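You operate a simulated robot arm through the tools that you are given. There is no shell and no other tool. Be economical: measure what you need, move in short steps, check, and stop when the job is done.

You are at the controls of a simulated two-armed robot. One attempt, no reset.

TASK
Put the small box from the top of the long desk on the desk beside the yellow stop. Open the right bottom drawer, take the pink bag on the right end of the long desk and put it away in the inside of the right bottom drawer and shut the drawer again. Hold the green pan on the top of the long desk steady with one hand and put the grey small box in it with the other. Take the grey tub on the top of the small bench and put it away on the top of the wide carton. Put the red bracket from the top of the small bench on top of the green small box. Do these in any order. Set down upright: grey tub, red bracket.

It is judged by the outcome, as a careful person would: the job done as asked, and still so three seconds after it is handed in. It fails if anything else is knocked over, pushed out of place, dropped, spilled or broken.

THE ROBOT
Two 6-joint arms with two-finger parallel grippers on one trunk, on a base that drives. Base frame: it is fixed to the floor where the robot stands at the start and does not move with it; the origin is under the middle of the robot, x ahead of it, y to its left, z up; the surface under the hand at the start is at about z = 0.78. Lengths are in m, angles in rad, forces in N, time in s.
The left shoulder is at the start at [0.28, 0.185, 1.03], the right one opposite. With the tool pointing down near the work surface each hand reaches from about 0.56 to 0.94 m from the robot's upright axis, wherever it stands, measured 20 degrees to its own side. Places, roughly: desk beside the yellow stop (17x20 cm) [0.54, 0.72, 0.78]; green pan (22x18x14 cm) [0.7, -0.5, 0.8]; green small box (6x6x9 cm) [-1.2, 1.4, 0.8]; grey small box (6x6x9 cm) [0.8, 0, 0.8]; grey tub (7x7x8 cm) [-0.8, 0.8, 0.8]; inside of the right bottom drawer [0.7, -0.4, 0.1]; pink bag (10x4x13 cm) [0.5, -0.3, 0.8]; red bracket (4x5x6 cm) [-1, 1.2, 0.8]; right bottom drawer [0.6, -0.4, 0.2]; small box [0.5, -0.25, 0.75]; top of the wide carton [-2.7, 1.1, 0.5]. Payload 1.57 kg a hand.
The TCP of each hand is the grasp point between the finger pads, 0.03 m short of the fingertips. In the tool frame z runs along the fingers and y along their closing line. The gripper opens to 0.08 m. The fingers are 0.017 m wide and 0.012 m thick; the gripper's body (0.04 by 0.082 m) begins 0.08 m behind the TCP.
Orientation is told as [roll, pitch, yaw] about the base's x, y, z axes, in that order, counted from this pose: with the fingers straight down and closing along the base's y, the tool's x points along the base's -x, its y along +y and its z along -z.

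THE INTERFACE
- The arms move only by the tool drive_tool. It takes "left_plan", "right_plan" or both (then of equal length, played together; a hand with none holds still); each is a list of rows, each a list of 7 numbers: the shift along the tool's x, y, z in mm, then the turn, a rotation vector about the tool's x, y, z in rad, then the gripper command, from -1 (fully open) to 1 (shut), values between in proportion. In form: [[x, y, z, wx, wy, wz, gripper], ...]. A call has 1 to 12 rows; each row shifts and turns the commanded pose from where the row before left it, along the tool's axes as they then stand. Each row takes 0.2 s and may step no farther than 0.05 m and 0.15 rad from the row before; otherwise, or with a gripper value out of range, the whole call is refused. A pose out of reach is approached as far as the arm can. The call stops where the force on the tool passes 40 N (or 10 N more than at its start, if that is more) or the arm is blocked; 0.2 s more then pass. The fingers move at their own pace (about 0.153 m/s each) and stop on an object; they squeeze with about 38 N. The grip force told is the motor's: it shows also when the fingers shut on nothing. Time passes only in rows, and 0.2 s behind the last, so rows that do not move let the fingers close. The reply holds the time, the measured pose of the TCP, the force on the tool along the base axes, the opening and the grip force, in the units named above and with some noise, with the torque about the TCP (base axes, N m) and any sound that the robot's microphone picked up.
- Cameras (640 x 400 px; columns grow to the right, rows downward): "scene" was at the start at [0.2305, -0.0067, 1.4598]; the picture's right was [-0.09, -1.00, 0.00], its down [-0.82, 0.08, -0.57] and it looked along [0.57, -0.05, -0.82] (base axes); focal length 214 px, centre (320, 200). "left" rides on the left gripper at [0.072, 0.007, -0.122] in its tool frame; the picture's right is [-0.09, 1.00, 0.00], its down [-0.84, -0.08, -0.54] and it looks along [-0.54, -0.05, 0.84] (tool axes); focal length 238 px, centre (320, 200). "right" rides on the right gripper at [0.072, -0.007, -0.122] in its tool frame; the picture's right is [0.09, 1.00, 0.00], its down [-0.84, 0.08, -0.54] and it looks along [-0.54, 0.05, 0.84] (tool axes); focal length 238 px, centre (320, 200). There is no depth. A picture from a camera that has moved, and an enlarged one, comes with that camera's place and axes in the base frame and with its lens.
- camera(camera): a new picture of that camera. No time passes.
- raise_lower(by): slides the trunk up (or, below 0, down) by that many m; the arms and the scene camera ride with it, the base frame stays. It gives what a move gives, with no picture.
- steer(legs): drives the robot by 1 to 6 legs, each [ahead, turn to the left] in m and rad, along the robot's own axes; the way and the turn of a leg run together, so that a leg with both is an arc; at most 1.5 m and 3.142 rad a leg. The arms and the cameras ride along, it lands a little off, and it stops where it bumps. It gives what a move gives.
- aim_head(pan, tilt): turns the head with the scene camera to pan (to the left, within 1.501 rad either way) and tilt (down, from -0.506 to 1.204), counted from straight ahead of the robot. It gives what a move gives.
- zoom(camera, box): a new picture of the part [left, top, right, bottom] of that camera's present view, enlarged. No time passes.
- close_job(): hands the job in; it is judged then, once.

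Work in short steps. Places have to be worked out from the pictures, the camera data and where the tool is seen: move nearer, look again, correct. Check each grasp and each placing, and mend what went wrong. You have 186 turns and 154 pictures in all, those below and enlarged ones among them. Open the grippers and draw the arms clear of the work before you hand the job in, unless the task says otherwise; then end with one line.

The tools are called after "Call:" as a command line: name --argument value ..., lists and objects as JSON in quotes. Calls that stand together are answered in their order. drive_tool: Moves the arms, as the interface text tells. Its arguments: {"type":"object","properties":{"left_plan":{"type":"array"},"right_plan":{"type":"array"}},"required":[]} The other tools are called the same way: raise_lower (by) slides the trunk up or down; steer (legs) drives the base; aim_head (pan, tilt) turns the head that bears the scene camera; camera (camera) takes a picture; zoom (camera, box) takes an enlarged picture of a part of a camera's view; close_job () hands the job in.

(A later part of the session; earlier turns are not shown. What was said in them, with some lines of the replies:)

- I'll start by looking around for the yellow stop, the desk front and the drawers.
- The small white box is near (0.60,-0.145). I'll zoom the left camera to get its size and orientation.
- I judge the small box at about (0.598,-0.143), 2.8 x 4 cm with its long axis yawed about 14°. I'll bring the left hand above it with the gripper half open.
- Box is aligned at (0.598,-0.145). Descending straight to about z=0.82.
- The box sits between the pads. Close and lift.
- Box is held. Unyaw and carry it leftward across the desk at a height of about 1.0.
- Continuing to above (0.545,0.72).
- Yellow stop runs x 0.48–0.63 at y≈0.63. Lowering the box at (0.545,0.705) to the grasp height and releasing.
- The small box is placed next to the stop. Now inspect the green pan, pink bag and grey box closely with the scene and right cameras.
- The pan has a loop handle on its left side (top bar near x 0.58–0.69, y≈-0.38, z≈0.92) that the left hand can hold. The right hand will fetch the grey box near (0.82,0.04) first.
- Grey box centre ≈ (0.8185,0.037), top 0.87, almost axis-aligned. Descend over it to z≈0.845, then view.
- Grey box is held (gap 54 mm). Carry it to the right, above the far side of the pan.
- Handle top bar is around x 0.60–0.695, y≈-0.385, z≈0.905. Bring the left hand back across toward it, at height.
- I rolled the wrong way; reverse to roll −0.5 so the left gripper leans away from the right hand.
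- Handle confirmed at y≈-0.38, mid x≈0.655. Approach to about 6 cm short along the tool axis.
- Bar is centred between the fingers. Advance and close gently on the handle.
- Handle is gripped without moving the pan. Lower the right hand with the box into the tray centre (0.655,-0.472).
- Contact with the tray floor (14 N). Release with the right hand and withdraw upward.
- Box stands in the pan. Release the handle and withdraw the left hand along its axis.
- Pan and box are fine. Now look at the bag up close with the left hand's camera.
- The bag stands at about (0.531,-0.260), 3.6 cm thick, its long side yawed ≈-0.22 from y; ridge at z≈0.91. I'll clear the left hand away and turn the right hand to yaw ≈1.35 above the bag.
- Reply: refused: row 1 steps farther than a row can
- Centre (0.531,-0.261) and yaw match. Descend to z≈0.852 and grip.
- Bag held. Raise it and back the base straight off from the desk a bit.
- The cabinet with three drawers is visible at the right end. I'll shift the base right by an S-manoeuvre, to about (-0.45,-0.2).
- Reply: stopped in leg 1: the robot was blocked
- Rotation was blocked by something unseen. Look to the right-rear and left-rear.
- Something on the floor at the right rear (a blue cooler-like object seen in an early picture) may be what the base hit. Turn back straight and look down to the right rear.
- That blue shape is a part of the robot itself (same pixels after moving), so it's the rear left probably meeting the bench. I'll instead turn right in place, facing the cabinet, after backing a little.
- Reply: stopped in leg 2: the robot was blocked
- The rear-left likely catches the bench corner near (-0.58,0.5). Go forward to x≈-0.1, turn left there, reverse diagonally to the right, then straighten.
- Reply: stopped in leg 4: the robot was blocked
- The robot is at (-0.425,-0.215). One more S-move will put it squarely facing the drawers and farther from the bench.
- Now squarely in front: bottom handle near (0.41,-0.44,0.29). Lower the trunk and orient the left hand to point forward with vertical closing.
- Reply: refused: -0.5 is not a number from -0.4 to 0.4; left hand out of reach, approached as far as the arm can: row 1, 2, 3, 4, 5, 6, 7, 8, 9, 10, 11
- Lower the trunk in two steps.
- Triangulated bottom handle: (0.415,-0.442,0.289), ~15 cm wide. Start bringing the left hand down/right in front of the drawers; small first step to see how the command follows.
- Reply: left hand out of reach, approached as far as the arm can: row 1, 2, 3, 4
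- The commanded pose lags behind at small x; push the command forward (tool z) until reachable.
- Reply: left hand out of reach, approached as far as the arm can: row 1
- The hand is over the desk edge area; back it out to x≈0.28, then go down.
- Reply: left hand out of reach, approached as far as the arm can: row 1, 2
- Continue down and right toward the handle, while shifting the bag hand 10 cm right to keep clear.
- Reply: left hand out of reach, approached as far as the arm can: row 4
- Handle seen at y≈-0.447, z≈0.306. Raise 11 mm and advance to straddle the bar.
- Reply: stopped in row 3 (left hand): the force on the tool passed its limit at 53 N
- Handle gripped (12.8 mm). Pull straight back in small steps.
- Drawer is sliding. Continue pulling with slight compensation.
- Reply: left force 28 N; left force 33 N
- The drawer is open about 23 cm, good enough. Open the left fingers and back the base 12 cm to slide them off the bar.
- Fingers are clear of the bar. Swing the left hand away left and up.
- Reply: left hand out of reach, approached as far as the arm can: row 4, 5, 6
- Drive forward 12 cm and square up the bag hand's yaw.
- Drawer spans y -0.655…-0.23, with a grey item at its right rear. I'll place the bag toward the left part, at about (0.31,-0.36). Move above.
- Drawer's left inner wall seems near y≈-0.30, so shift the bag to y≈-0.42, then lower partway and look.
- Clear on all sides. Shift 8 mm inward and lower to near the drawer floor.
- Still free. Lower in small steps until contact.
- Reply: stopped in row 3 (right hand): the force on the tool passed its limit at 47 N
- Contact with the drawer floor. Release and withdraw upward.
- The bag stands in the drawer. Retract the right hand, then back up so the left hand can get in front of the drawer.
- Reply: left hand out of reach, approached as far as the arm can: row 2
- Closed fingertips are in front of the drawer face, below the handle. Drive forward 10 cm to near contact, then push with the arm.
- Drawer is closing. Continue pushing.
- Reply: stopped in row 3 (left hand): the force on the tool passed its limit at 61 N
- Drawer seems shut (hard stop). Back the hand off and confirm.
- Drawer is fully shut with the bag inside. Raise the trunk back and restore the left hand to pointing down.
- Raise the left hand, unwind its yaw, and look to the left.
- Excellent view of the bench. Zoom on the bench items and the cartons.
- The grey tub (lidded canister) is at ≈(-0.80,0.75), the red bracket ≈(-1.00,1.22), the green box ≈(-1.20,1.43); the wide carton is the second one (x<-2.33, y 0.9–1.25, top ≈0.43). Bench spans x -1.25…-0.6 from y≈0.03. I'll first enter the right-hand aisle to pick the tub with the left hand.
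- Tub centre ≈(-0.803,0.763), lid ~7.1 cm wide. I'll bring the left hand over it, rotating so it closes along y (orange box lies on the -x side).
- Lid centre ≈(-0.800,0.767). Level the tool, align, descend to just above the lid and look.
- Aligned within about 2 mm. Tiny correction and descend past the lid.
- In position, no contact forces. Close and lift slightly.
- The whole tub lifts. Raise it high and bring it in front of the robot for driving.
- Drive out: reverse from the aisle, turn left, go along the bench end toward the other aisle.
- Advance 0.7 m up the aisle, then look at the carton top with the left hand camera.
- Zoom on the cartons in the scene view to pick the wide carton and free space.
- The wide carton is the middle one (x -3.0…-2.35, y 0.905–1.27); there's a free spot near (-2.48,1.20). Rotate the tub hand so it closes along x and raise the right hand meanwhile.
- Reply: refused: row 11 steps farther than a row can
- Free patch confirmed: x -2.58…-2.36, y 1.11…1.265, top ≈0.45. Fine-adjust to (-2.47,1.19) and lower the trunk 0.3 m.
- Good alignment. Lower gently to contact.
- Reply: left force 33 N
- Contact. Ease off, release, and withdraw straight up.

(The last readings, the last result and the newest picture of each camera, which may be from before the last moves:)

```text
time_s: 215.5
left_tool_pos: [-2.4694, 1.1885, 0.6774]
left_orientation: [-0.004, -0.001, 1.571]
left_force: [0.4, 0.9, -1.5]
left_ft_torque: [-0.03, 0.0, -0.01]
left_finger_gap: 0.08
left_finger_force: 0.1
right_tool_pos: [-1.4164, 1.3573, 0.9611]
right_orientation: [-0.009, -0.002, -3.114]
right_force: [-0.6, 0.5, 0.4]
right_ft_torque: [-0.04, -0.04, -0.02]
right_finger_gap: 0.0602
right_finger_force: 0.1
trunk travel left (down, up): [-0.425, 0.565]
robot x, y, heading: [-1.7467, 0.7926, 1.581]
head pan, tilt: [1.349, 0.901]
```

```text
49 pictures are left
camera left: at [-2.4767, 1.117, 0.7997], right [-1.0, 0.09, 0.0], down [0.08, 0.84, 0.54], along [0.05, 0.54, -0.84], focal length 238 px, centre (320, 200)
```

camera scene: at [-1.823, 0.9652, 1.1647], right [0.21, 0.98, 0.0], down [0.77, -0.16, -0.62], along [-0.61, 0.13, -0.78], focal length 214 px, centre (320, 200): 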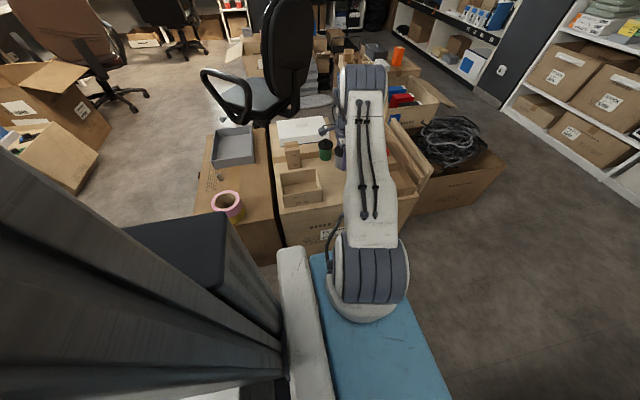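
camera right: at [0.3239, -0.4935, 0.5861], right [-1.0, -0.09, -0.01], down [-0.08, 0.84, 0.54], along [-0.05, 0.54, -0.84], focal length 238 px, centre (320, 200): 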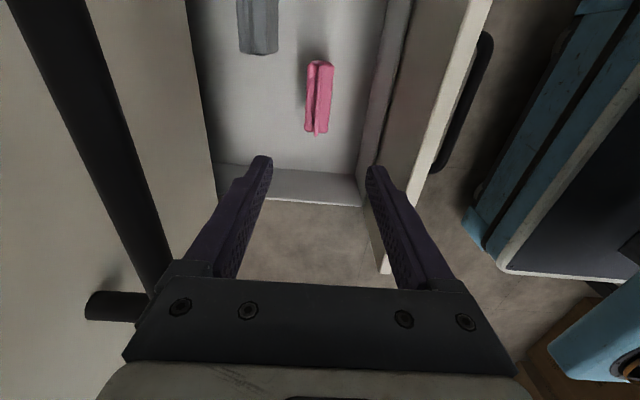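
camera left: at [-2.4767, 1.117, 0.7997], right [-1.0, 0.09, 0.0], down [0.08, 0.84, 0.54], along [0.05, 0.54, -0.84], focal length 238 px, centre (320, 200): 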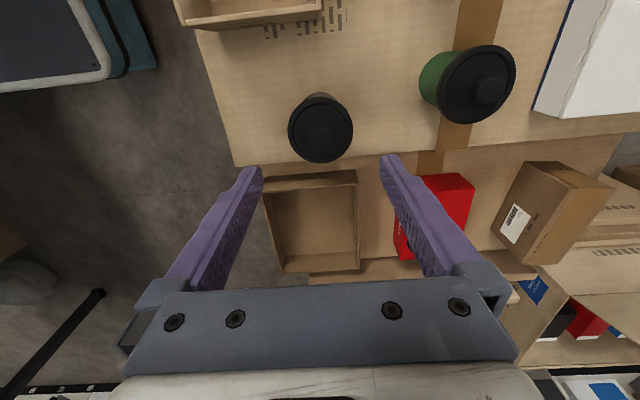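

Tub stands upright on the carton. Raise the trunk and look at the bench for the bracket and green box.

Call:
raise_lower --by 0.3

Call:
aim_head --pan -0.7 --tilt 0.9

Call:
camera --camera "scene"

Call:
camera --camera "right"

```text
time_s: 218.5
left_tool_pos: [-2.4691, 1.1887, 0.9774]
left_orientation: [0.001, 0.0, 1.571]
left_force: [0.6, -0.2, 0.0]
left_ft_torque: [-0.01, 0.02, 0.02]
left_finger_gap: 0.0803
left_finger_force: 0.1
right_tool_pos: [-1.4163, 1.3581, 1.2597]
right_orientation: [-0.01, -0.001, -3.113]
right_force: [0.6, -0.2, 0.6]
right_ft_torque: [0.01, -0.01, -0.02]
right_finger_gap: 0.0603
right_finger_force: 0.1
trunk travel left (down, up): [-0.725, 0.265]
robot x, y, heading: [-1.7465, 0.7852, 1.581]
head pan, tilt: [1.349, 0.901]
```

```text
time_s: 220.5
left_tool_pos: [-2.4689, 1.1887, 0.9777]
left_orientation: [0.001, -0.001, 1.57]
left_force: [-0.1, -0.6, 0.0]
left_ft_torque: [0.0, -0.02, 0.02]
left_finger_gap: 0.0798
left_finger_force: 0.0
right_tool_pos: [-1.4158, 1.3582, 1.2602]
right_orientation: [-0.009, 0.0, -3.112]
right_force: [-0.1, 0.1, -1.0]
right_ft_torque: [-0.02, 0.02, 0.01]
right_finger_gap: 0.0597
right_finger_force: 0.0
trunk travel left (down, up): [-0.725, 0.265]
robot x, y, heading: [-1.7493, 0.7883, 1.586]
head pan, tilt: [-0.7, 0.901]
```

```text
48 pictures are left
camera scene: at [-1.7013, 1.0078, 1.4646], right [0.77, -0.64, 0.0], down [-0.5, -0.6, -0.62], along [0.4, 0.48, -0.78], focal length 214 px, centre (320, 200)
```

scene: 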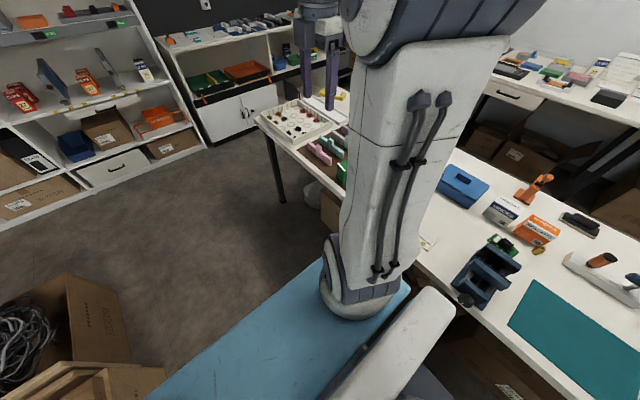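

```text
47 pictures are left
camera right: at [-1.3445, 1.3647, 1.3832], right [0.12, -0.99, -0.01], down [-0.83, -0.11, 0.54], along [-0.54, -0.06, -0.84], focal length 238 px, centre (320, 200)
```

right: 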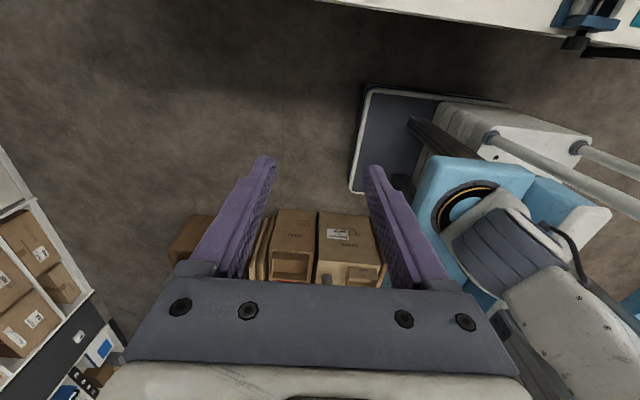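

The arm blocks the head's view; move the right hand over the bracket area and use its own camera.

Call:
drive_tool --right_plan '[[41, 18, 12, 0, 0, 0, -1], [41, 18, 12, 0, 0, 0, -1], [41, 18, 12, 0, 0, 0, -1], [41, 18, 12, 0, 0, 0, -1], [41, 18, 12, 0, 0, 0, -1], [41, 18, 12, 0, 0, 0, -1], [41, 18, 12, 0, 0, 0, -1], [41, 18, 12, 0, 0, 0, -1], [41, 18, 12, 0, 0, 0, -1], [30, 18, 12, 0, 0, 0, -1]]'

Call:
drive_tool --right_plan '[[0, 0, 0, 0, 0, 0.145, -1], [0, 0, 0, 0, 0, 0.145, -1], [0, 0, 0, 0, 0, 0.145, -1], [0, 0, 0, 0, 0, 0.145, -1], [0, 0, 0, 0, 0, 0.145, -1], [0, 0, 0, 0, 0, 0.145, -1], [0, 0, 0, 0, 0, 0.145, -1], [0, 0, 0, 0, 0, 0.145, -1], [0, 0, 0, 0, 0, 0.145, -1], [0, 0, 0, 0, 0, 0.145, -1], [0, 0, 0, 0, 0, 0.145, -1]]'

Call:
camera --camera "right"

Call:
zoom --camera "right" --box '[220, 20, 480, 200]'

```text
time_s: 222.7
left_tool_pos: [-2.4702, 1.1869, 0.9766]
left_orientation: [-0.002, -0.001, 1.57]
left_force: [-0.6, -0.2, 0.4]
left_ft_torque: [0.0, -0.03, 0.03]
left_finger_gap: 0.0799
left_finger_force: 0.1
right_tool_pos: [-1.0137, 1.1888, 1.1383]
right_orientation: [-0.008, -0.003, -3.112]
right_force: [-0.5, 0.2, 0.9]
right_ft_torque: [-0.03, -0.01, 0.01]
right_finger_gap: 0.08
right_finger_force: 0.1
trunk travel left (down, up): [-0.725, 0.265]
robot x, y, heading: [-1.7448, 0.7892, 1.578]
head pan, tilt: [-0.7, 0.901]
```

```text
time_s: 225.1
left_tool_pos: [-2.4699, 1.1876, 0.9775]
left_orientation: [-0.001, -0.001, 1.571]
left_force: [-0.4, 0.4, 0.4]
left_ft_torque: [0.0, 0.01, 0.01]
left_finger_gap: 0.0799
left_finger_force: 0.1
right_tool_pos: [-1.0138, 1.1905, 1.1379]
right_orientation: [0.002, -0.009, 1.572]
right_force: [-0.3, -0.1, -1.2]
right_ft_torque: [-0.02, -0.03, -0.01]
right_finger_gap: 0.0799
right_finger_force: 0.1
trunk travel left (down, up): [-0.725, 0.265]
robot x, y, heading: [-1.7476, 0.7895, 1.583]
head pan, tilt: [-0.7, 0.901]
```

```text
46 pictures are left
camera right: at [-1.0053, 1.1167, 1.2603], right [-1.0, -0.09, 0.0], down [-0.08, 0.83, 0.55], along [-0.05, 0.55, -0.84], focal length 238 px, centre (320, 200)
```

right: 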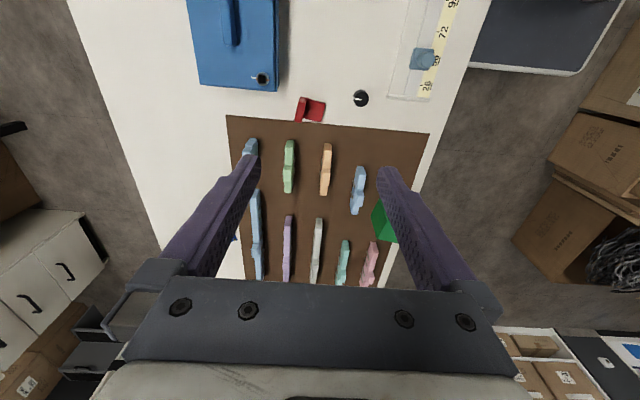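

```text
2.22 times, centred on (350, 110) of right
camera zoom: at [-1.0053, 1.1167, 1.2603], right [-1.0, -0.09, 0.0], down [-0.08, 0.83, 0.55], along [-0.05, 0.55, -0.84], focal length 530 px, centre (253, 400)
```

zoom: 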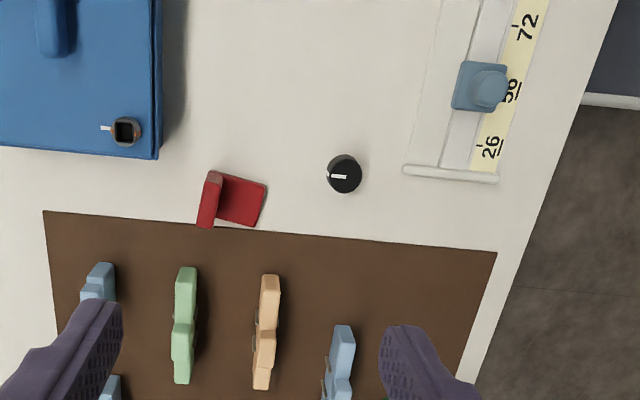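

Call:
zoom --camera "right" --box '[285, 80, 345, 130]'

```text
8.00 times, centred on (315, 105) of right
camera zoom: at [-1.0053, 1.1167, 1.2603], right [-1.0, -0.09, 0.0], down [-0.08, 0.83, 0.55], along [-0.05, 0.55, -0.84], focal length 1907 px, centre (360, 960)
```

zoom: 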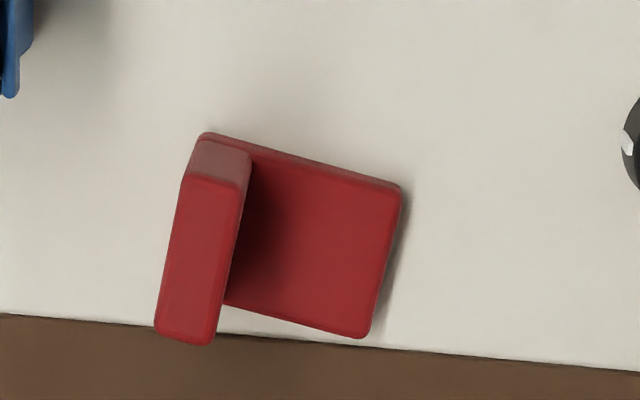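

The red L-bracket: upright plate at its +x end, centre ≈(-0.980,1.219), 13 mm thick, yaw ≈-0.15. Align to pinch the upright plate and descend partway.

Call:
drive_tool --right_plan '[[-28, -34, 10, 0, 0, 0, 0], [0, 0, 40, 0, 0, 0.15, 0], [0, 0, 45, 0, 0, 0, 0], [0, 0, 45, 0, 0, 0, 0], [0, 0, 45, 0, 0, 0, 0], [0, 0, 20, 0, 0, 0, 0]]'

Call:
camera --camera "right"

```text
time_s: 226.5
left_tool_pos: [-2.4691, 1.1877, 0.9768]
left_orientation: [0.001, 0.001, 1.57]
left_force: [-0.1, 0.2, 0.2]
left_ft_torque: [0.0, 0.0, 0.01]
left_finger_gap: 0.0799
left_finger_force: 0.1
right_tool_pos: [-0.9981, 1.2155, 0.9267]
right_orientation: [0.001, -0.008, 1.423]
right_force: [-0.1, 0.0, -0.4]
right_ft_torque: [0.0, -0.02, -0.01]
right_finger_gap: 0.0399
right_finger_force: 0.1
right hand out of reach, approached as far as the arm can: row 1
trunk travel left (down, up): [-0.725, 0.265]
robot x, y, heading: [-1.7454, 0.7912, 1.582]
head pan, tilt: [-0.7, 0.901]
```

```text
43 pictures are left
camera right: at [-1.0019, 1.1411, 1.0481], right [-1.0, 0.05, 0.0], down [0.05, 0.83, 0.55], along [0.03, 0.55, -0.84], focal length 238 px, centre (320, 200)
```

right: 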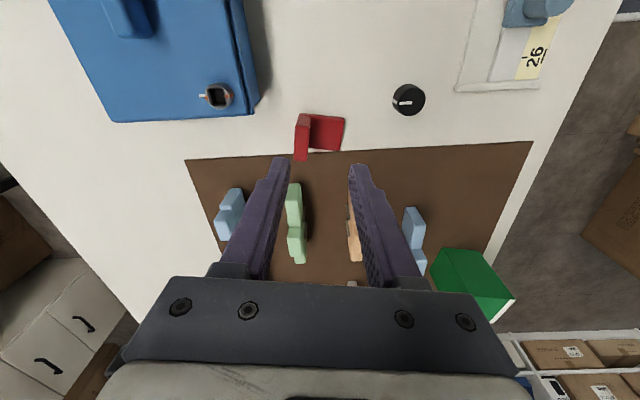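

Shift 17 mm in +x to centre on the plate, and lower a bit.

Call:
drive_tool --right_plan '[[-2.5, -17, 20, 0, 0, 0, 0], [0, 0, 20, 0, 0, 0, 0]]'

Call:
camera --camera "right"

```text
time_s: 227.1
left_tool_pos: [-2.4696, 1.188, 0.9768]
left_orientation: [0.0, -0.001, 1.572]
left_force: [0.2, -0.2, 0.8]
left_ft_torque: [-0.01, -0.03, -0.02]
left_finger_gap: 0.08
left_finger_force: 0.1
right_tool_pos: [-0.9822, 1.2157, 0.8863]
right_orientation: [0.002, -0.008, 1.425]
right_force: [0.1, 0.4, -0.4]
right_ft_torque: [0.02, -0.05, 0.0]
right_finger_gap: 0.04
right_finger_force: 0.0
trunk travel left (down, up): [-0.725, 0.265]
robot x, y, heading: [-1.7473, 0.7891, 1.584]
head pan, tilt: [-0.7, 0.901]
```

```text
42 pictures are left
camera right: at [-0.9845, 1.1412, 1.0086], right [-1.0, 0.05, 0.0], down [0.05, 0.83, 0.55], along [0.03, 0.55, -0.84], focal length 238 px, centre (320, 200)
```

right: 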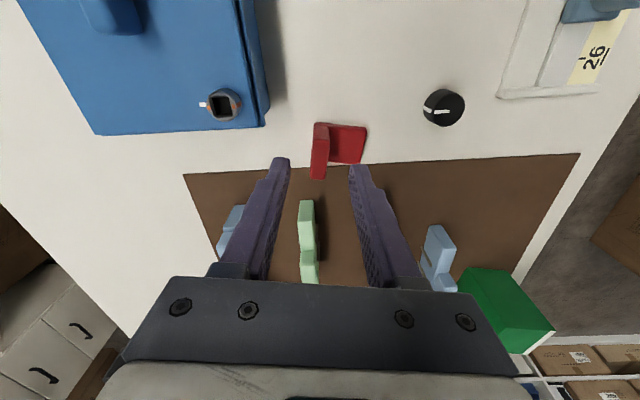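

Plate centred between the fingers. Descend to z≈0.829 and grip.

Call:
drive_tool --right_plan '[[3, 0, 30, 0, 0, 0, 0], [0, 0, 20, 0, 0, 0, 0], [0, 0, 7, 0, 0, 0, 0]]'

Call:
camera --camera "right"

```text
time_s: 227.9
left_tool_pos: [-2.4696, 1.1878, 0.9773]
left_orientation: [0.001, 0.0, 1.571]
left_force: [0.0, -0.2, 0.4]
left_ft_torque: [-0.01, -0.03, 0.02]
left_finger_gap: 0.08
left_finger_force: 0.0
right_tool_pos: [-0.9834, 1.212, 0.8296]
right_orientation: [0.006, -0.006, 1.424]
right_force: [0.7, -0.7, 0.4]
right_ft_torque: [0.01, 0.02, -0.02]
right_finger_gap: 0.0399
right_finger_force: 0.1
trunk travel left (down, up): [-0.725, 0.265]
robot x, y, heading: [-1.7445, 0.7889, 1.582]
head pan, tilt: [-0.7, 0.901]
```

```text
41 pictures are left
camera right: at [-0.9855, 1.1384, 0.9512], right [-1.0, 0.05, 0.0], down [0.05, 0.83, 0.55], along [0.03, 0.55, -0.84], focal length 238 px, centre (320, 200)
```

right: 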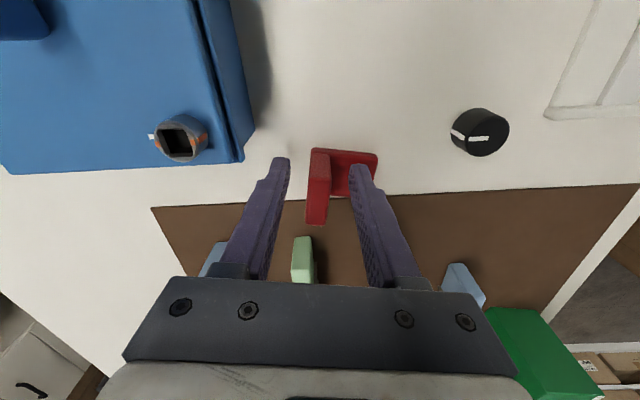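

Call:
drive_tool --right_plan '[[0, 0, 0, 0, 0, 0, 0.5], [0, 0, 0, 0, 0, 0, 1], [0, 0, 0, 0, 0, 0, 1], [0, 0, -20, 0, 0, 0, 1], [0, 0, -40, 0, 0, 0, 1], [0, 0, -45, 0, 0, 0, 1], [0, 0, -45, 0, 0, 0, 1]]'

Call:
camera --camera "right"

```text
time_s: 229.5
left_tool_pos: [-2.4701, 1.1884, 0.9772]
left_orientation: [0.0, 0.001, 1.571]
left_force: [-0.4, 0.4, 0.4]
left_ft_torque: [-0.01, 0.0, 0.02]
left_finger_gap: 0.0801
left_finger_force: 0.0
right_tool_pos: [-0.982, 1.2097, 0.9787]
right_orientation: [0.003, -0.007, 1.425]
right_force: [0.5, 0.3, 0.7]
right_ft_torque: [-0.01, -0.02, 0.05]
right_finger_gap: 0.0127
right_finger_force: 29.8
trunk travel left (down, up): [-0.725, 0.265]
robot x, y, heading: [-1.7502, 0.7909, 1.583]
head pan, tilt: [-0.7, 0.901]
```

```text
40 pictures are left
camera right: at [-0.9847, 1.1351, 1.1016], right [-1.0, 0.05, 0.0], down [0.05, 0.84, 0.55], along [0.03, 0.55, -0.84], focal length 238 px, centre (320, 200)
```

right: 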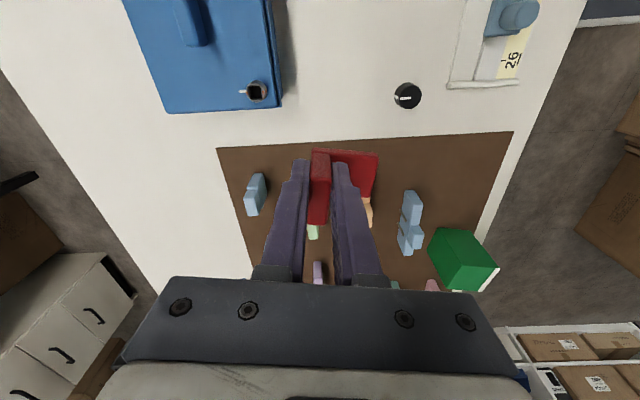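

Bracket is held. Move toward the green box, staying short of it for a look.

Call:
drive_tool --right_plan '[[-18, 43, -14, 0, 0, 0, 1], [-18, 43, -14, 0, 0, 0, 1], [-18, 43, -14, 0, 0, 0, 1], [-18, 43, -14, 0, 0, 0, 1], [-18, 43, -14, 0, 0, 0, 1]]'

Call:
camera --camera "right"

Call:
zoom --camera "right" --box '[270, 100, 430, 260]'

```text
time_s: 230.7
left_tool_pos: [-2.4685, 1.1887, 0.9771]
left_orientation: [0.0, 0.001, 1.569]
left_force: [1.4, 0.5, 0.2]
left_ft_torque: [0.04, 0.01, -0.03]
left_finger_gap: 0.0799
left_finger_force: 0.0
right_tool_pos: [-1.1807, 1.3321, 1.0521]
right_orientation: [0.004, -0.006, 1.424]
right_force: [0.3, -0.7, -0.7]
right_ft_torque: [0.01, 0.01, 0.01]
right_finger_gap: 0.0129
right_finger_force: 29.9
trunk travel left (down, up): [-0.725, 0.265]
robot x, y, heading: [-1.7438, 0.7918, 1.582]
head pan, tilt: [-0.7, 0.901]
```

```text
39 pictures are left
camera right: at [-1.1849, 1.2578, 1.1738], right [-1.0, 0.05, 0.0], down [0.05, 0.83, 0.55], along [0.03, 0.55, -0.84], focal length 238 px, centre (320, 200)
```

right: 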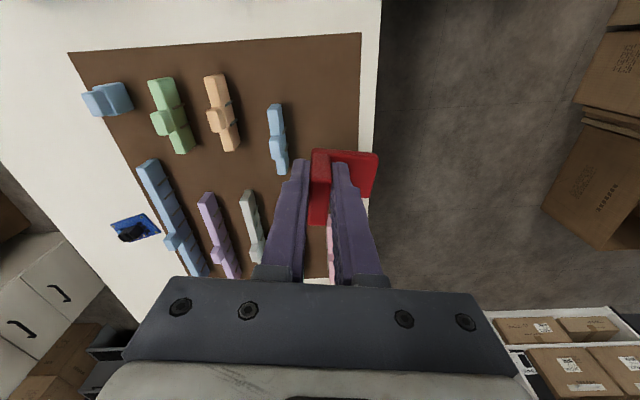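

```text
2.50 times, centred on (350, 180) of right
camera zoom: at [-1.1849, 1.2578, 1.1738], right [-1.0, 0.05, 0.0], down [0.05, 0.83, 0.55], along [0.03, 0.55, -0.84], focal length 596 px, centre (245, 250)
```

zoom: 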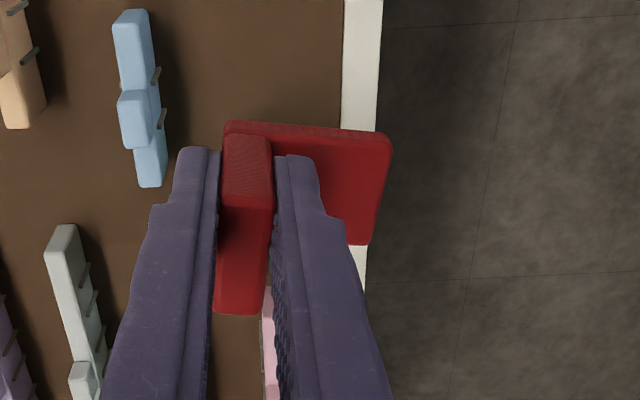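

The box is hidden behind the held bracket. Move back +x 12 cm to view it.

Call:
drive_tool --right_plan '[[0, -40, 0, 0, 0, 0, 1], [0, -40, 0, 0, 0, 0, 1], [0, -40, 0, 0, 0, 0, 1]]'

Call:
zoom --camera "right" --box '[330, 130, 510, 290]'

```text
time_s: 231.5
left_tool_pos: [-2.47, 1.1874, 0.9773]
left_orientation: [-0.001, -0.001, 1.569]
left_force: [-0.9, 0.2, -0.8]
left_ft_torque: [-0.01, -0.02, -0.03]
left_finger_gap: 0.0797
left_finger_force: 0.0
right_tool_pos: [-1.0636, 1.3144, 1.0507]
right_orientation: [0.004, -0.008, 1.424]
right_force: [-0.3, 0.6, -0.3]
right_ft_torque: [0.02, 0.01, 0.04]
right_finger_gap: 0.0126
right_finger_force: 29.6
trunk travel left (down, up): [-0.725, 0.265]
robot x, y, heading: [-1.7452, 0.7896, 1.582]
head pan, tilt: [-0.7, 0.901]
```

```text
2.50 times, centred on (420, 210) of right
camera zoom: at [-1.0666, 1.2406, 1.1728], right [-1.0, 0.05, 0.0], down [0.05, 0.83, 0.55], along [0.03, 0.55, -0.84], focal length 596 px, centre (70, 175)
```

zoom: 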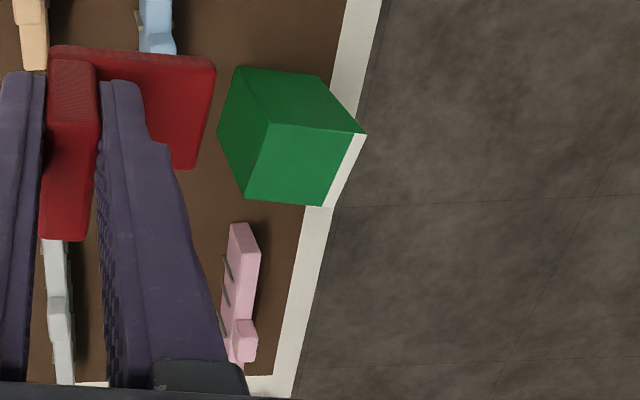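

Green box top centre ≈(-1.191,1.436), ~5.3 cm wide, same yaw as the bracket, top ≈0.875. Move so the bracket's base is centred over it: TCP (-1.173,1.4335).

Call:
drive_tool --right_plan '[[-25.4, 31.4, 5, 0, 0, 0, 1], [-25.4, 31.4, 10, 0, 0, 0, 1], [-25.4, 31.4, 10, 0, 0, 0, 1], [-25.4, 31.4, 10, 0, 0, 0, 1]]'

Call:
camera --camera "right"

Call:
aim_head --pan -0.5 --tilt 0.75

Call:
camera --camera "scene"

```text
time_s: 232.5
left_tool_pos: [-2.4694, 1.189, 0.9768]
left_orientation: [-0.001, 0.001, 1.57]
left_force: [0.4, 0.3, -0.2]
left_ft_torque: [-0.03, 0.03, -0.01]
left_finger_gap: 0.0797
left_finger_force: 0.1
right_tool_pos: [-1.1729, 1.4342, 1.0171]
right_orientation: [0.002, -0.007, 1.424]
right_force: [-0.6, -0.2, -1.0]
right_ft_torque: [-0.02, 0.01, 0.0]
right_finger_gap: 0.0128
right_finger_force: 29.4
trunk travel left (down, up): [-0.725, 0.265]
robot x, y, heading: [-1.746, 0.7889, 1.581]
head pan, tilt: [-0.7, 0.901]
```

```text
36 pictures are left
camera right: at [-1.176, 1.36, 1.1393], right [-1.0, 0.05, 0.0], down [0.05, 0.83, 0.55], along [0.03, 0.55, -0.84], focal length 238 px, centre (320, 200)
```

right: 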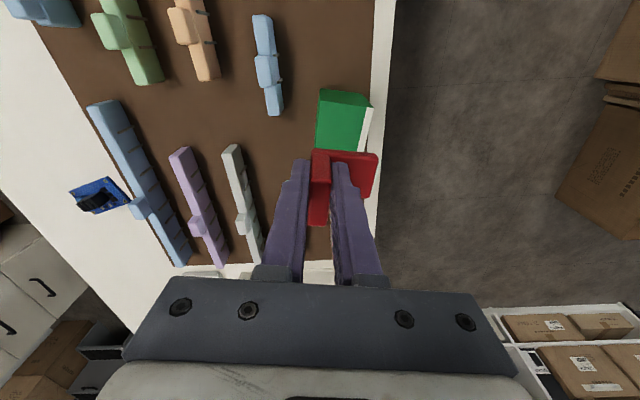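

```text
time_s: 233.2
left_tool_pos: [-2.4695, 1.1885, 0.9775]
left_orientation: [0.0, 0.001, 1.571]
left_force: [-0.3, 0.4, -0.3]
left_ft_torque: [0.01, -0.04, -0.01]
left_finger_gap: 0.0799
left_finger_force: 0.0
right_tool_pos: [-1.1732, 1.4332, 1.0176]
right_orientation: [0.005, -0.007, 1.423]
right_force: [-0.5, 0.0, -0.7]
right_ft_torque: [0.0, 0.02, 0.02]
right_finger_gap: 0.0127
right_finger_force: 29.4
trunk travel left (down, up): [-0.725, 0.265]
robot x, y, heading: [-1.7442, 0.7926, 1.583]
head pan, tilt: [-0.499, 0.75]
```

```text
35 pictures are left
camera scene: at [-1.7103, 1.0227, 1.4764], right [0.88, -0.47, 0.0], down [-0.32, -0.6, -0.73], along [0.34, 0.65, -0.68], focal length 214 px, centre (320, 200)
```

scene: 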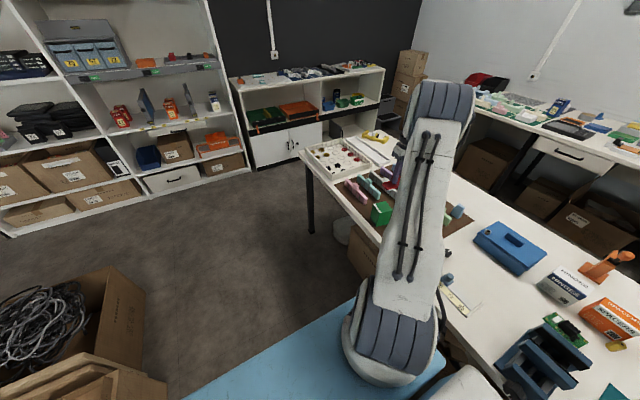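

Call:
zoom --camera "scene" --box '[335, 140, 435, 240]'

Call:
zoom --camera "right" --box '[290, 70, 390, 240]'

```text
4.00 times, centred on (385, 190) of scene
camera zoom: at [-1.7103, 1.0227, 1.4764], right [0.88, -0.47, 0.0], down [-0.32, -0.6, -0.73], along [0.34, 0.65, -0.68], focal length 858 px, centre (60, 240)
```

zoom: 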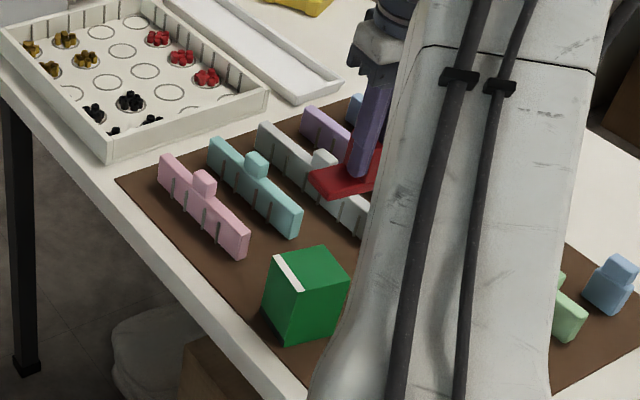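

```text
2.35 times, centred on (340, 155) of right
camera zoom: at [-1.1757, 1.36, 1.1395], right [-1.0, 0.05, 0.0], down [0.05, 0.83, 0.55], along [0.03, 0.55, -0.84], focal length 561 px, centre (273, 306)
```

zoom: 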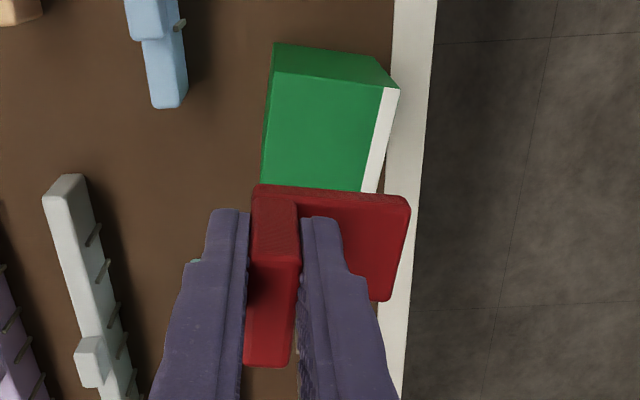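

Refined: shift (-8,-2.5) mm, then lower to just above the box top.

Call:
drive_tool --right_plan '[[3.6, 7.5, 20, 0, 0, 0, 1], [0, 0, 30, 0, 0, 0, 1], [0, 0, 25, 0, 0, 0, 1]]'

Call:
zoom --camera "scene" --box '[335, 140, 435, 240]'

Call:
zoom --camera "right" --box '[290, 70, 390, 240]'

```text
time_s: 234.0
left_tool_pos: [-2.4693, 1.1886, 0.977]
left_orientation: [-0.001, -0.001, 1.57]
left_force: [0.0, -0.5, -0.7]
left_ft_torque: [-0.04, -0.02, 0.0]
left_finger_gap: 0.0801
left_finger_force: 0.1
right_tool_pos: [-1.1802, 1.4305, 0.9431]
right_orientation: [0.001, -0.009, 1.424]
right_force: [0.3, 0.3, -0.1]
right_ft_torque: [0.02, 0.0, -0.01]
right_finger_gap: 0.0126
right_finger_force: 29.8
trunk travel left (down, up): [-0.725, 0.265]
robot x, y, heading: [-1.7492, 0.7894, 1.578]
head pan, tilt: [-0.499, 0.75]
```

```text
4.00 times, centred on (385, 190) of scene
camera zoom: at [-1.7103, 1.0226, 1.4765], right [0.88, -0.47, 0.0], down [-0.32, -0.6, -0.73], along [0.34, 0.65, -0.68], focal length 858 px, centre (60, 240)
```

zoom: 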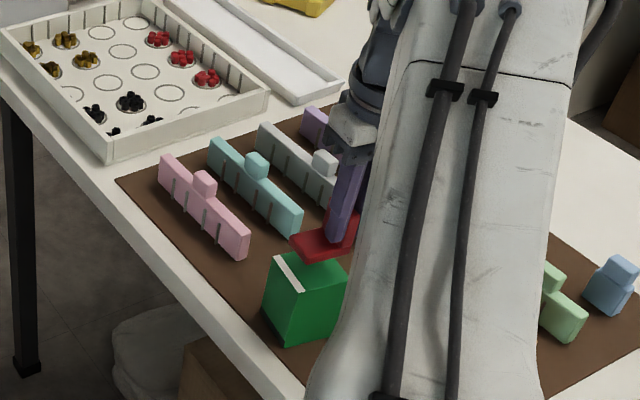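

```text
2.35 times, centred on (340, 155) of right
camera zoom: at [-1.1835, 1.3578, 1.0643], right [-1.0, 0.05, 0.0], down [0.05, 0.83, 0.55], along [0.03, 0.55, -0.84], focal length 561 px, centre (273, 306)
```

zoom: 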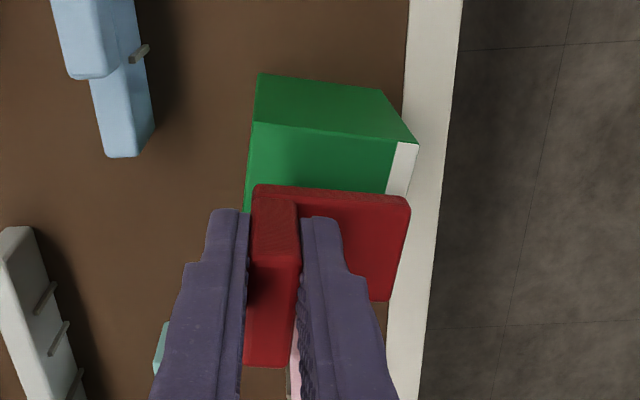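

Base footprint centre (-1.1955,1.4415) matches box centre (-1.1965,1.442). Lower gently to contact.

Call:
drive_tool --right_plan '[[0, 0, 8, 0, 0, 0, 1], [0, 0, 4, 0, 0, 0, 1], [0, 0, 3, 0, 0, 0, 1]]'

```text
time_s: 234.8
left_tool_pos: [-2.4696, 1.1894, 0.9771]
left_orientation: [0.001, -0.001, 1.571]
left_force: [0.2, 0.3, -0.1]
left_ft_torque: [0.01, 0.02, 0.0]
left_finger_gap: 0.0798
left_finger_force: 0.0
right_tool_pos: [-1.1792, 1.432, 0.928]
right_orientation: [0.003, -0.009, 1.425]
right_force: [0.2, -0.7, -0.9]
right_ft_torque: [-0.01, 0.0, 0.0]
right_finger_gap: 0.0129
right_finger_force: 29.4
trunk travel left (down, up): [-0.725, 0.265]
robot x, y, heading: [-1.7451, 0.7865, 1.583]
head pan, tilt: [-0.499, 0.75]
```

Call:
drive_tool --right_plan '[[0, 0, 2, 0, 0, 0, 1], [0, 0, 1.5, 0, 0, 0, 1], [0, 0, 1.5, 0, 0, 0, 1]]'

```text
time_s: 235.6
left_tool_pos: [-2.4703, 1.1888, 0.9771]
left_orientation: [0.0, -0.001, 1.572]
left_force: [-0.1, -0.1, -0.4]
left_ft_torque: [0.01, 0.01, -0.01]
left_finger_gap: 0.0798
left_finger_force: 0.1
right_tool_pos: [-1.1785, 1.4309, 0.9226]
right_orientation: [0.004, -0.006, 1.425]
right_force: [-0.5, 0.2, 0.0]
right_ft_torque: [-0.01, -0.04, -0.01]
right_finger_gap: 0.0129
right_finger_force: 29.9
trunk travel left (down, up): [-0.725, 0.265]
robot x, y, heading: [-1.7446, 0.7901, 1.578]
head pan, tilt: [-0.499, 0.75]
```

Call:
drive_tool --right_plan '[[0, 0, 1.5, 0, 0, 0, 1], [0, 0, 1.5, 0, 0, 0, 1]]'

Call:
zoom --camera "scene" --box '[355, 160, 415, 240]'

```text
time_s: 236.2
left_tool_pos: [-2.4692, 1.1882, 0.9774]
left_orientation: [0.0, 0.001, 1.571]
left_force: [-0.2, 0.4, -0.5]
left_ft_torque: [0.0, 0.02, 0.05]
left_finger_gap: 0.08
left_finger_force: 0.0
right_tool_pos: [-1.1789, 1.432, 0.9188]
right_orientation: [0.002, -0.005, 1.425]
right_force: [-0.7, 0.9, 0.0]
right_ft_torque: [-0.01, 0.0, -0.02]
right_finger_gap: 0.0128
right_finger_force: 30.0
trunk travel left (down, up): [-0.725, 0.265]
robot x, y, heading: [-1.7438, 0.7894, 1.579]
head pan, tilt: [-0.499, 0.75]
```

```text
5.00 times, centred on (385, 200) of scene
camera zoom: at [-1.7103, 1.0227, 1.4765], right [0.88, -0.47, 0.0], down [-0.32, -0.6, -0.73], along [0.34, 0.65, -0.68], focal length 1072 px, centre (-5, 200)
```

zoom: 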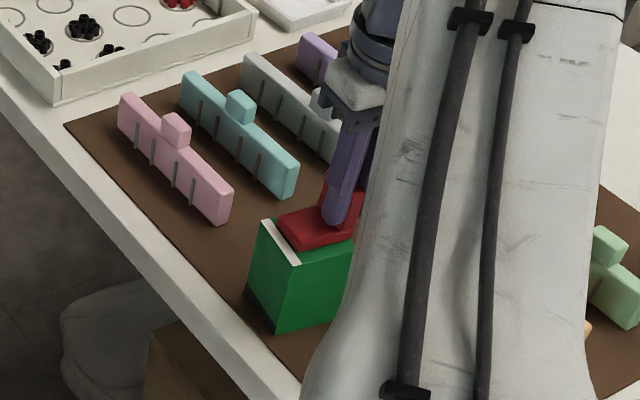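

Call:
drive_tool --right_plan '[[0, 0, 1.5, 0, 0, 0, 1], [0, 0, 1, 0, 0, 0, 1]]'

```text
time_s: 236.8
left_tool_pos: [-2.471, 1.1881, 0.9776]
left_orientation: [0.0, 0.0, 1.571]
left_force: [-0.2, -0.6, 0.2]
left_ft_torque: [0.0, 0.04, -0.03]
left_finger_gap: 0.0799
left_finger_force: 0.0
right_tool_pos: [-1.179, 1.4312, 0.9168]
right_orientation: [0.002, -0.01, 1.424]
right_force: [1.6, -0.9, 6.8]
right_ft_torque: [0.05, 0.09, 0.03]
right_finger_gap: 0.0127
right_finger_force: 29.7
trunk travel left (down, up): [-0.725, 0.265]
robot x, y, heading: [-1.7437, 0.7874, 1.584]
head pan, tilt: [-0.499, 0.75]
```

Light contact (≈7 N). Release slightly and withdraw straight up.

Call:
drive_tool --right_plan '[[0, 0, 0, 0, 0, 0, 0.4], [0, 0, 0, 0, 0, 0, 0.2], [0, 0, 0, 0, 0, 0, 0.2], [0, 0, -15, 0, 0, 0, 0.2], [0, 0, -30, 0, 0, 0, 0.2], [0, 0, -40, 0, 0, 0, 0.2], [0, 0, -45, 0, 0, 0, 0.2], [0, 0, -45, 0, 0, 0, 0.2]]'

Call:
camera --camera "right"

Call:
zoom --camera "scene" --box '[335, 140, 435, 240]'

```text
time_s: 238.6
left_tool_pos: [-2.4696, 1.189, 0.9778]
left_orientation: [0.0, -0.001, 1.571]
left_force: [0.4, -0.9, -0.6]
left_ft_torque: [0.01, -0.02, -0.03]
left_finger_gap: 0.0798
left_finger_force: 0.1
right_tool_pos: [-1.1796, 1.433, 1.093]
right_orientation: [0.003, -0.005, 1.423]
right_force: [0.7, 0.1, -0.6]
right_ft_torque: [0.01, -0.01, 0.02]
right_finger_gap: 0.0319
right_finger_force: 0.1
trunk travel left (down, up): [-0.725, 0.265]
robot x, y, heading: [-1.7481, 0.7869, 1.579]
head pan, tilt: [-0.499, 0.75]
```

```text
29 pictures are left
camera right: at [-1.1819, 1.3577, 1.215], right [-1.0, 0.05, 0.0], down [0.05, 0.84, 0.55], along [0.03, 0.55, -0.84], focal length 238 px, centre (320, 200)
```

right: 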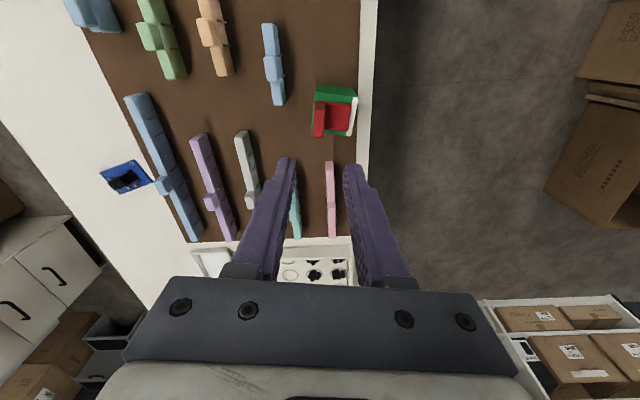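

```text
4.00 times, centred on (385, 190) of scene
camera zoom: at [-1.7102, 1.0228, 1.4764], right [0.88, -0.47, 0.0], down [-0.32, -0.6, -0.73], along [0.34, 0.65, -0.68], focal length 858 px, centre (60, 240)
```

zoom: 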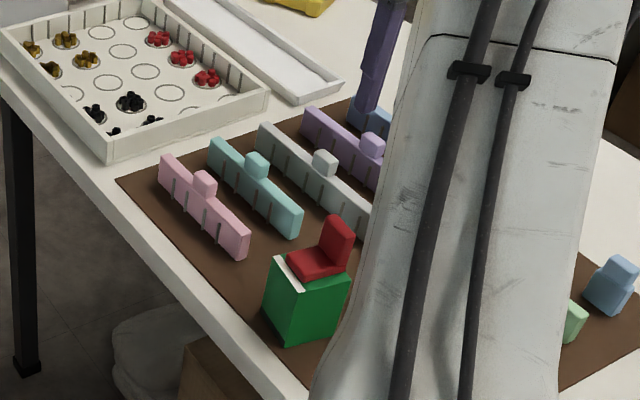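

Bracket stands upright on the green box. Draw both arms clear and take a last look at the tub.

Call:
drive_tool --right_plan '[[0, 0, -40, 0, 0, 0, 0], [0, 0, -40, 0, 0, 0, -0.5], [0, 40, 0, 0, 0, 0, -1], [0, 40, 0, 0, 0, 0, -1], [0, 40, 0, 0, 0, 0, -1], [0, 40, 0, 0, 0, 0, -1], [0, 40, 0, 0, 0, 0, -1], [0, 40, 0, 0, 0, 0, -1]]' --left_plan '[[0, 0, -45, 0, 0, 0, -1], [0, 0, -45, 0, 0, 0, -1], [0, 0, -30, 0, 0, 0, -1], [-15, -40, 0, 0, 0, 0, -1], [-15, -40, 0, 0, 0, 0, -1], [-15, -40, 0, 0, 0, 0, -1], [-15, -40, 0, 0, 0, 0, -1], [-15, -40, 0, 0, 0, 0, -1]]'

Call:
aim_head --pan 1.2 --tilt 0.9

Call:
camera --camera "scene"

Call:
camera --camera "left"

Call:
camera --camera "right"

```text
time_s: 240.4
left_tool_pos: [-2.2706, 1.2631, 1.0978]
left_orientation: [0.0, -0.001, 1.571]
left_force: [0.3, 0.1, -0.6]
left_ft_torque: [-0.01, 0.0, 0.02]
left_finger_gap: 0.0801
left_finger_force: 0.0
right_tool_pos: [-1.416, 1.4613, 1.1732]
right_orientation: [0.004, -0.008, 1.426]
right_force: [0.8, 0.1, -0.2]
right_ft_torque: [-0.01, -0.02, -0.01]
right_finger_gap: 0.0801
right_finger_force: 0.1
trunk travel left (down, up): [-0.725, 0.265]
robot x, y, heading: [-1.7479, 0.7876, 1.581]
head pan, tilt: [-0.499, 0.75]
```

```text
time_s: 242.2
left_tool_pos: [-2.2708, 1.2612, 1.0979]
left_orientation: [0.0, -0.001, 1.571]
left_force: [-0.4, 0.3, 0.3]
left_ft_torque: [0.01, 0.01, -0.01]
left_finger_gap: 0.0801
left_finger_force: 0.0
right_tool_pos: [-1.4146, 1.4636, 1.1723]
right_orientation: [0.003, -0.006, 1.424]
right_force: [-0.2, 0.0, -0.3]
right_ft_torque: [0.01, -0.03, 0.03]
right_finger_gap: 0.0798
right_finger_force: 0.1
trunk travel left (down, up): [-0.725, 0.265]
robot x, y, heading: [-1.7449, 0.7898, 1.582]
head pan, tilt: [1.201, 0.901]
```

```text
27 pictures are left
camera scene: at [-1.8199, 0.9761, 1.4646], right [0.35, 0.94, 0.0], down [0.73, -0.28, -0.62], along [-0.58, 0.22, -0.78], focal length 214 px, centre (320, 200)
```

scene: 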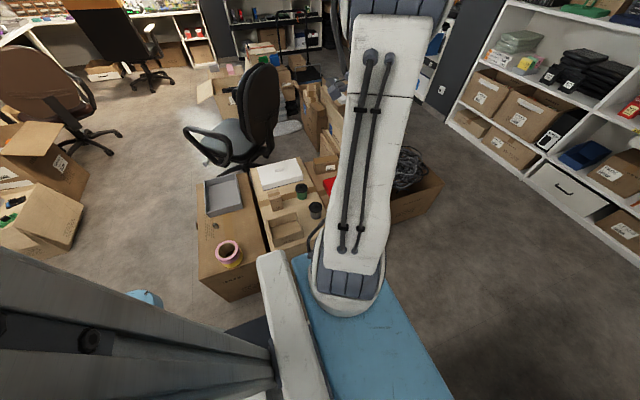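

```text
26 pictures are left
camera left: at [-2.2773, 1.1917, 1.2204], right [-1.0, 0.09, 0.0], down [0.08, 0.84, 0.54], along [0.05, 0.54, -0.84], focal length 238 px, centre (320, 200)
```

left: 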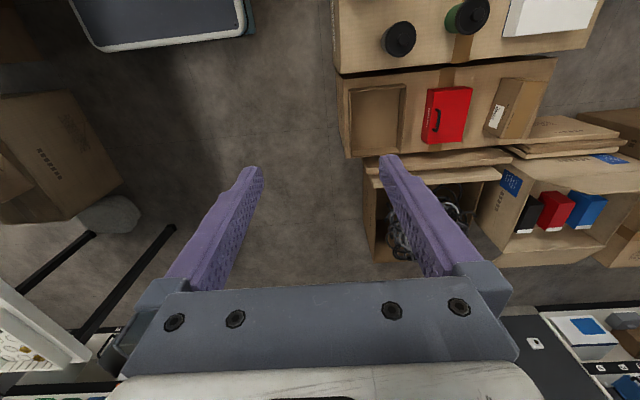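

```text
25 pictures are left
camera right: at [-1.4184, 1.3886, 1.2952], right [-1.0, 0.05, 0.0], down [0.05, 0.83, 0.55], along [0.03, 0.55, -0.84], focal length 238 px, centre (320, 200)
```

right: 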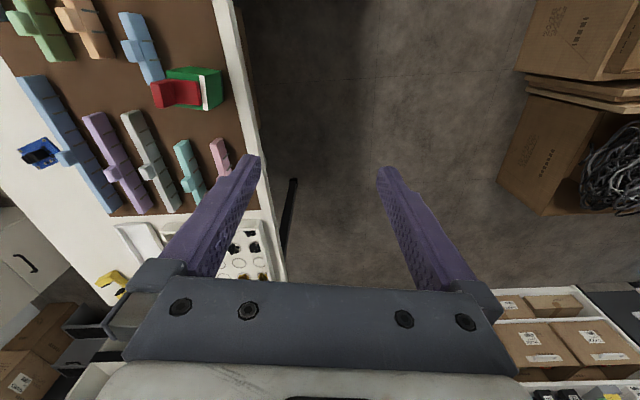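

The tub stands on the wide carton, the bracket stands on the green box, and both hands are open and clear. The earlier tasks were checked when they were done, so I'm handing in.

Call:
close_job

```text
The job is handed in.
```

All five tasks are done and the job is handed in: the small box is beside the yellow stop, the pink bag is in the shut right bottom drawer, the grey box is in the green pan, the grey tub is upright on the wide carton, and the red bracket is upright on the green box. I did not look at the long desk again before handing in, and the base stopped against something a few times (probably the small bench), though nothing in my later pictures looked moved.
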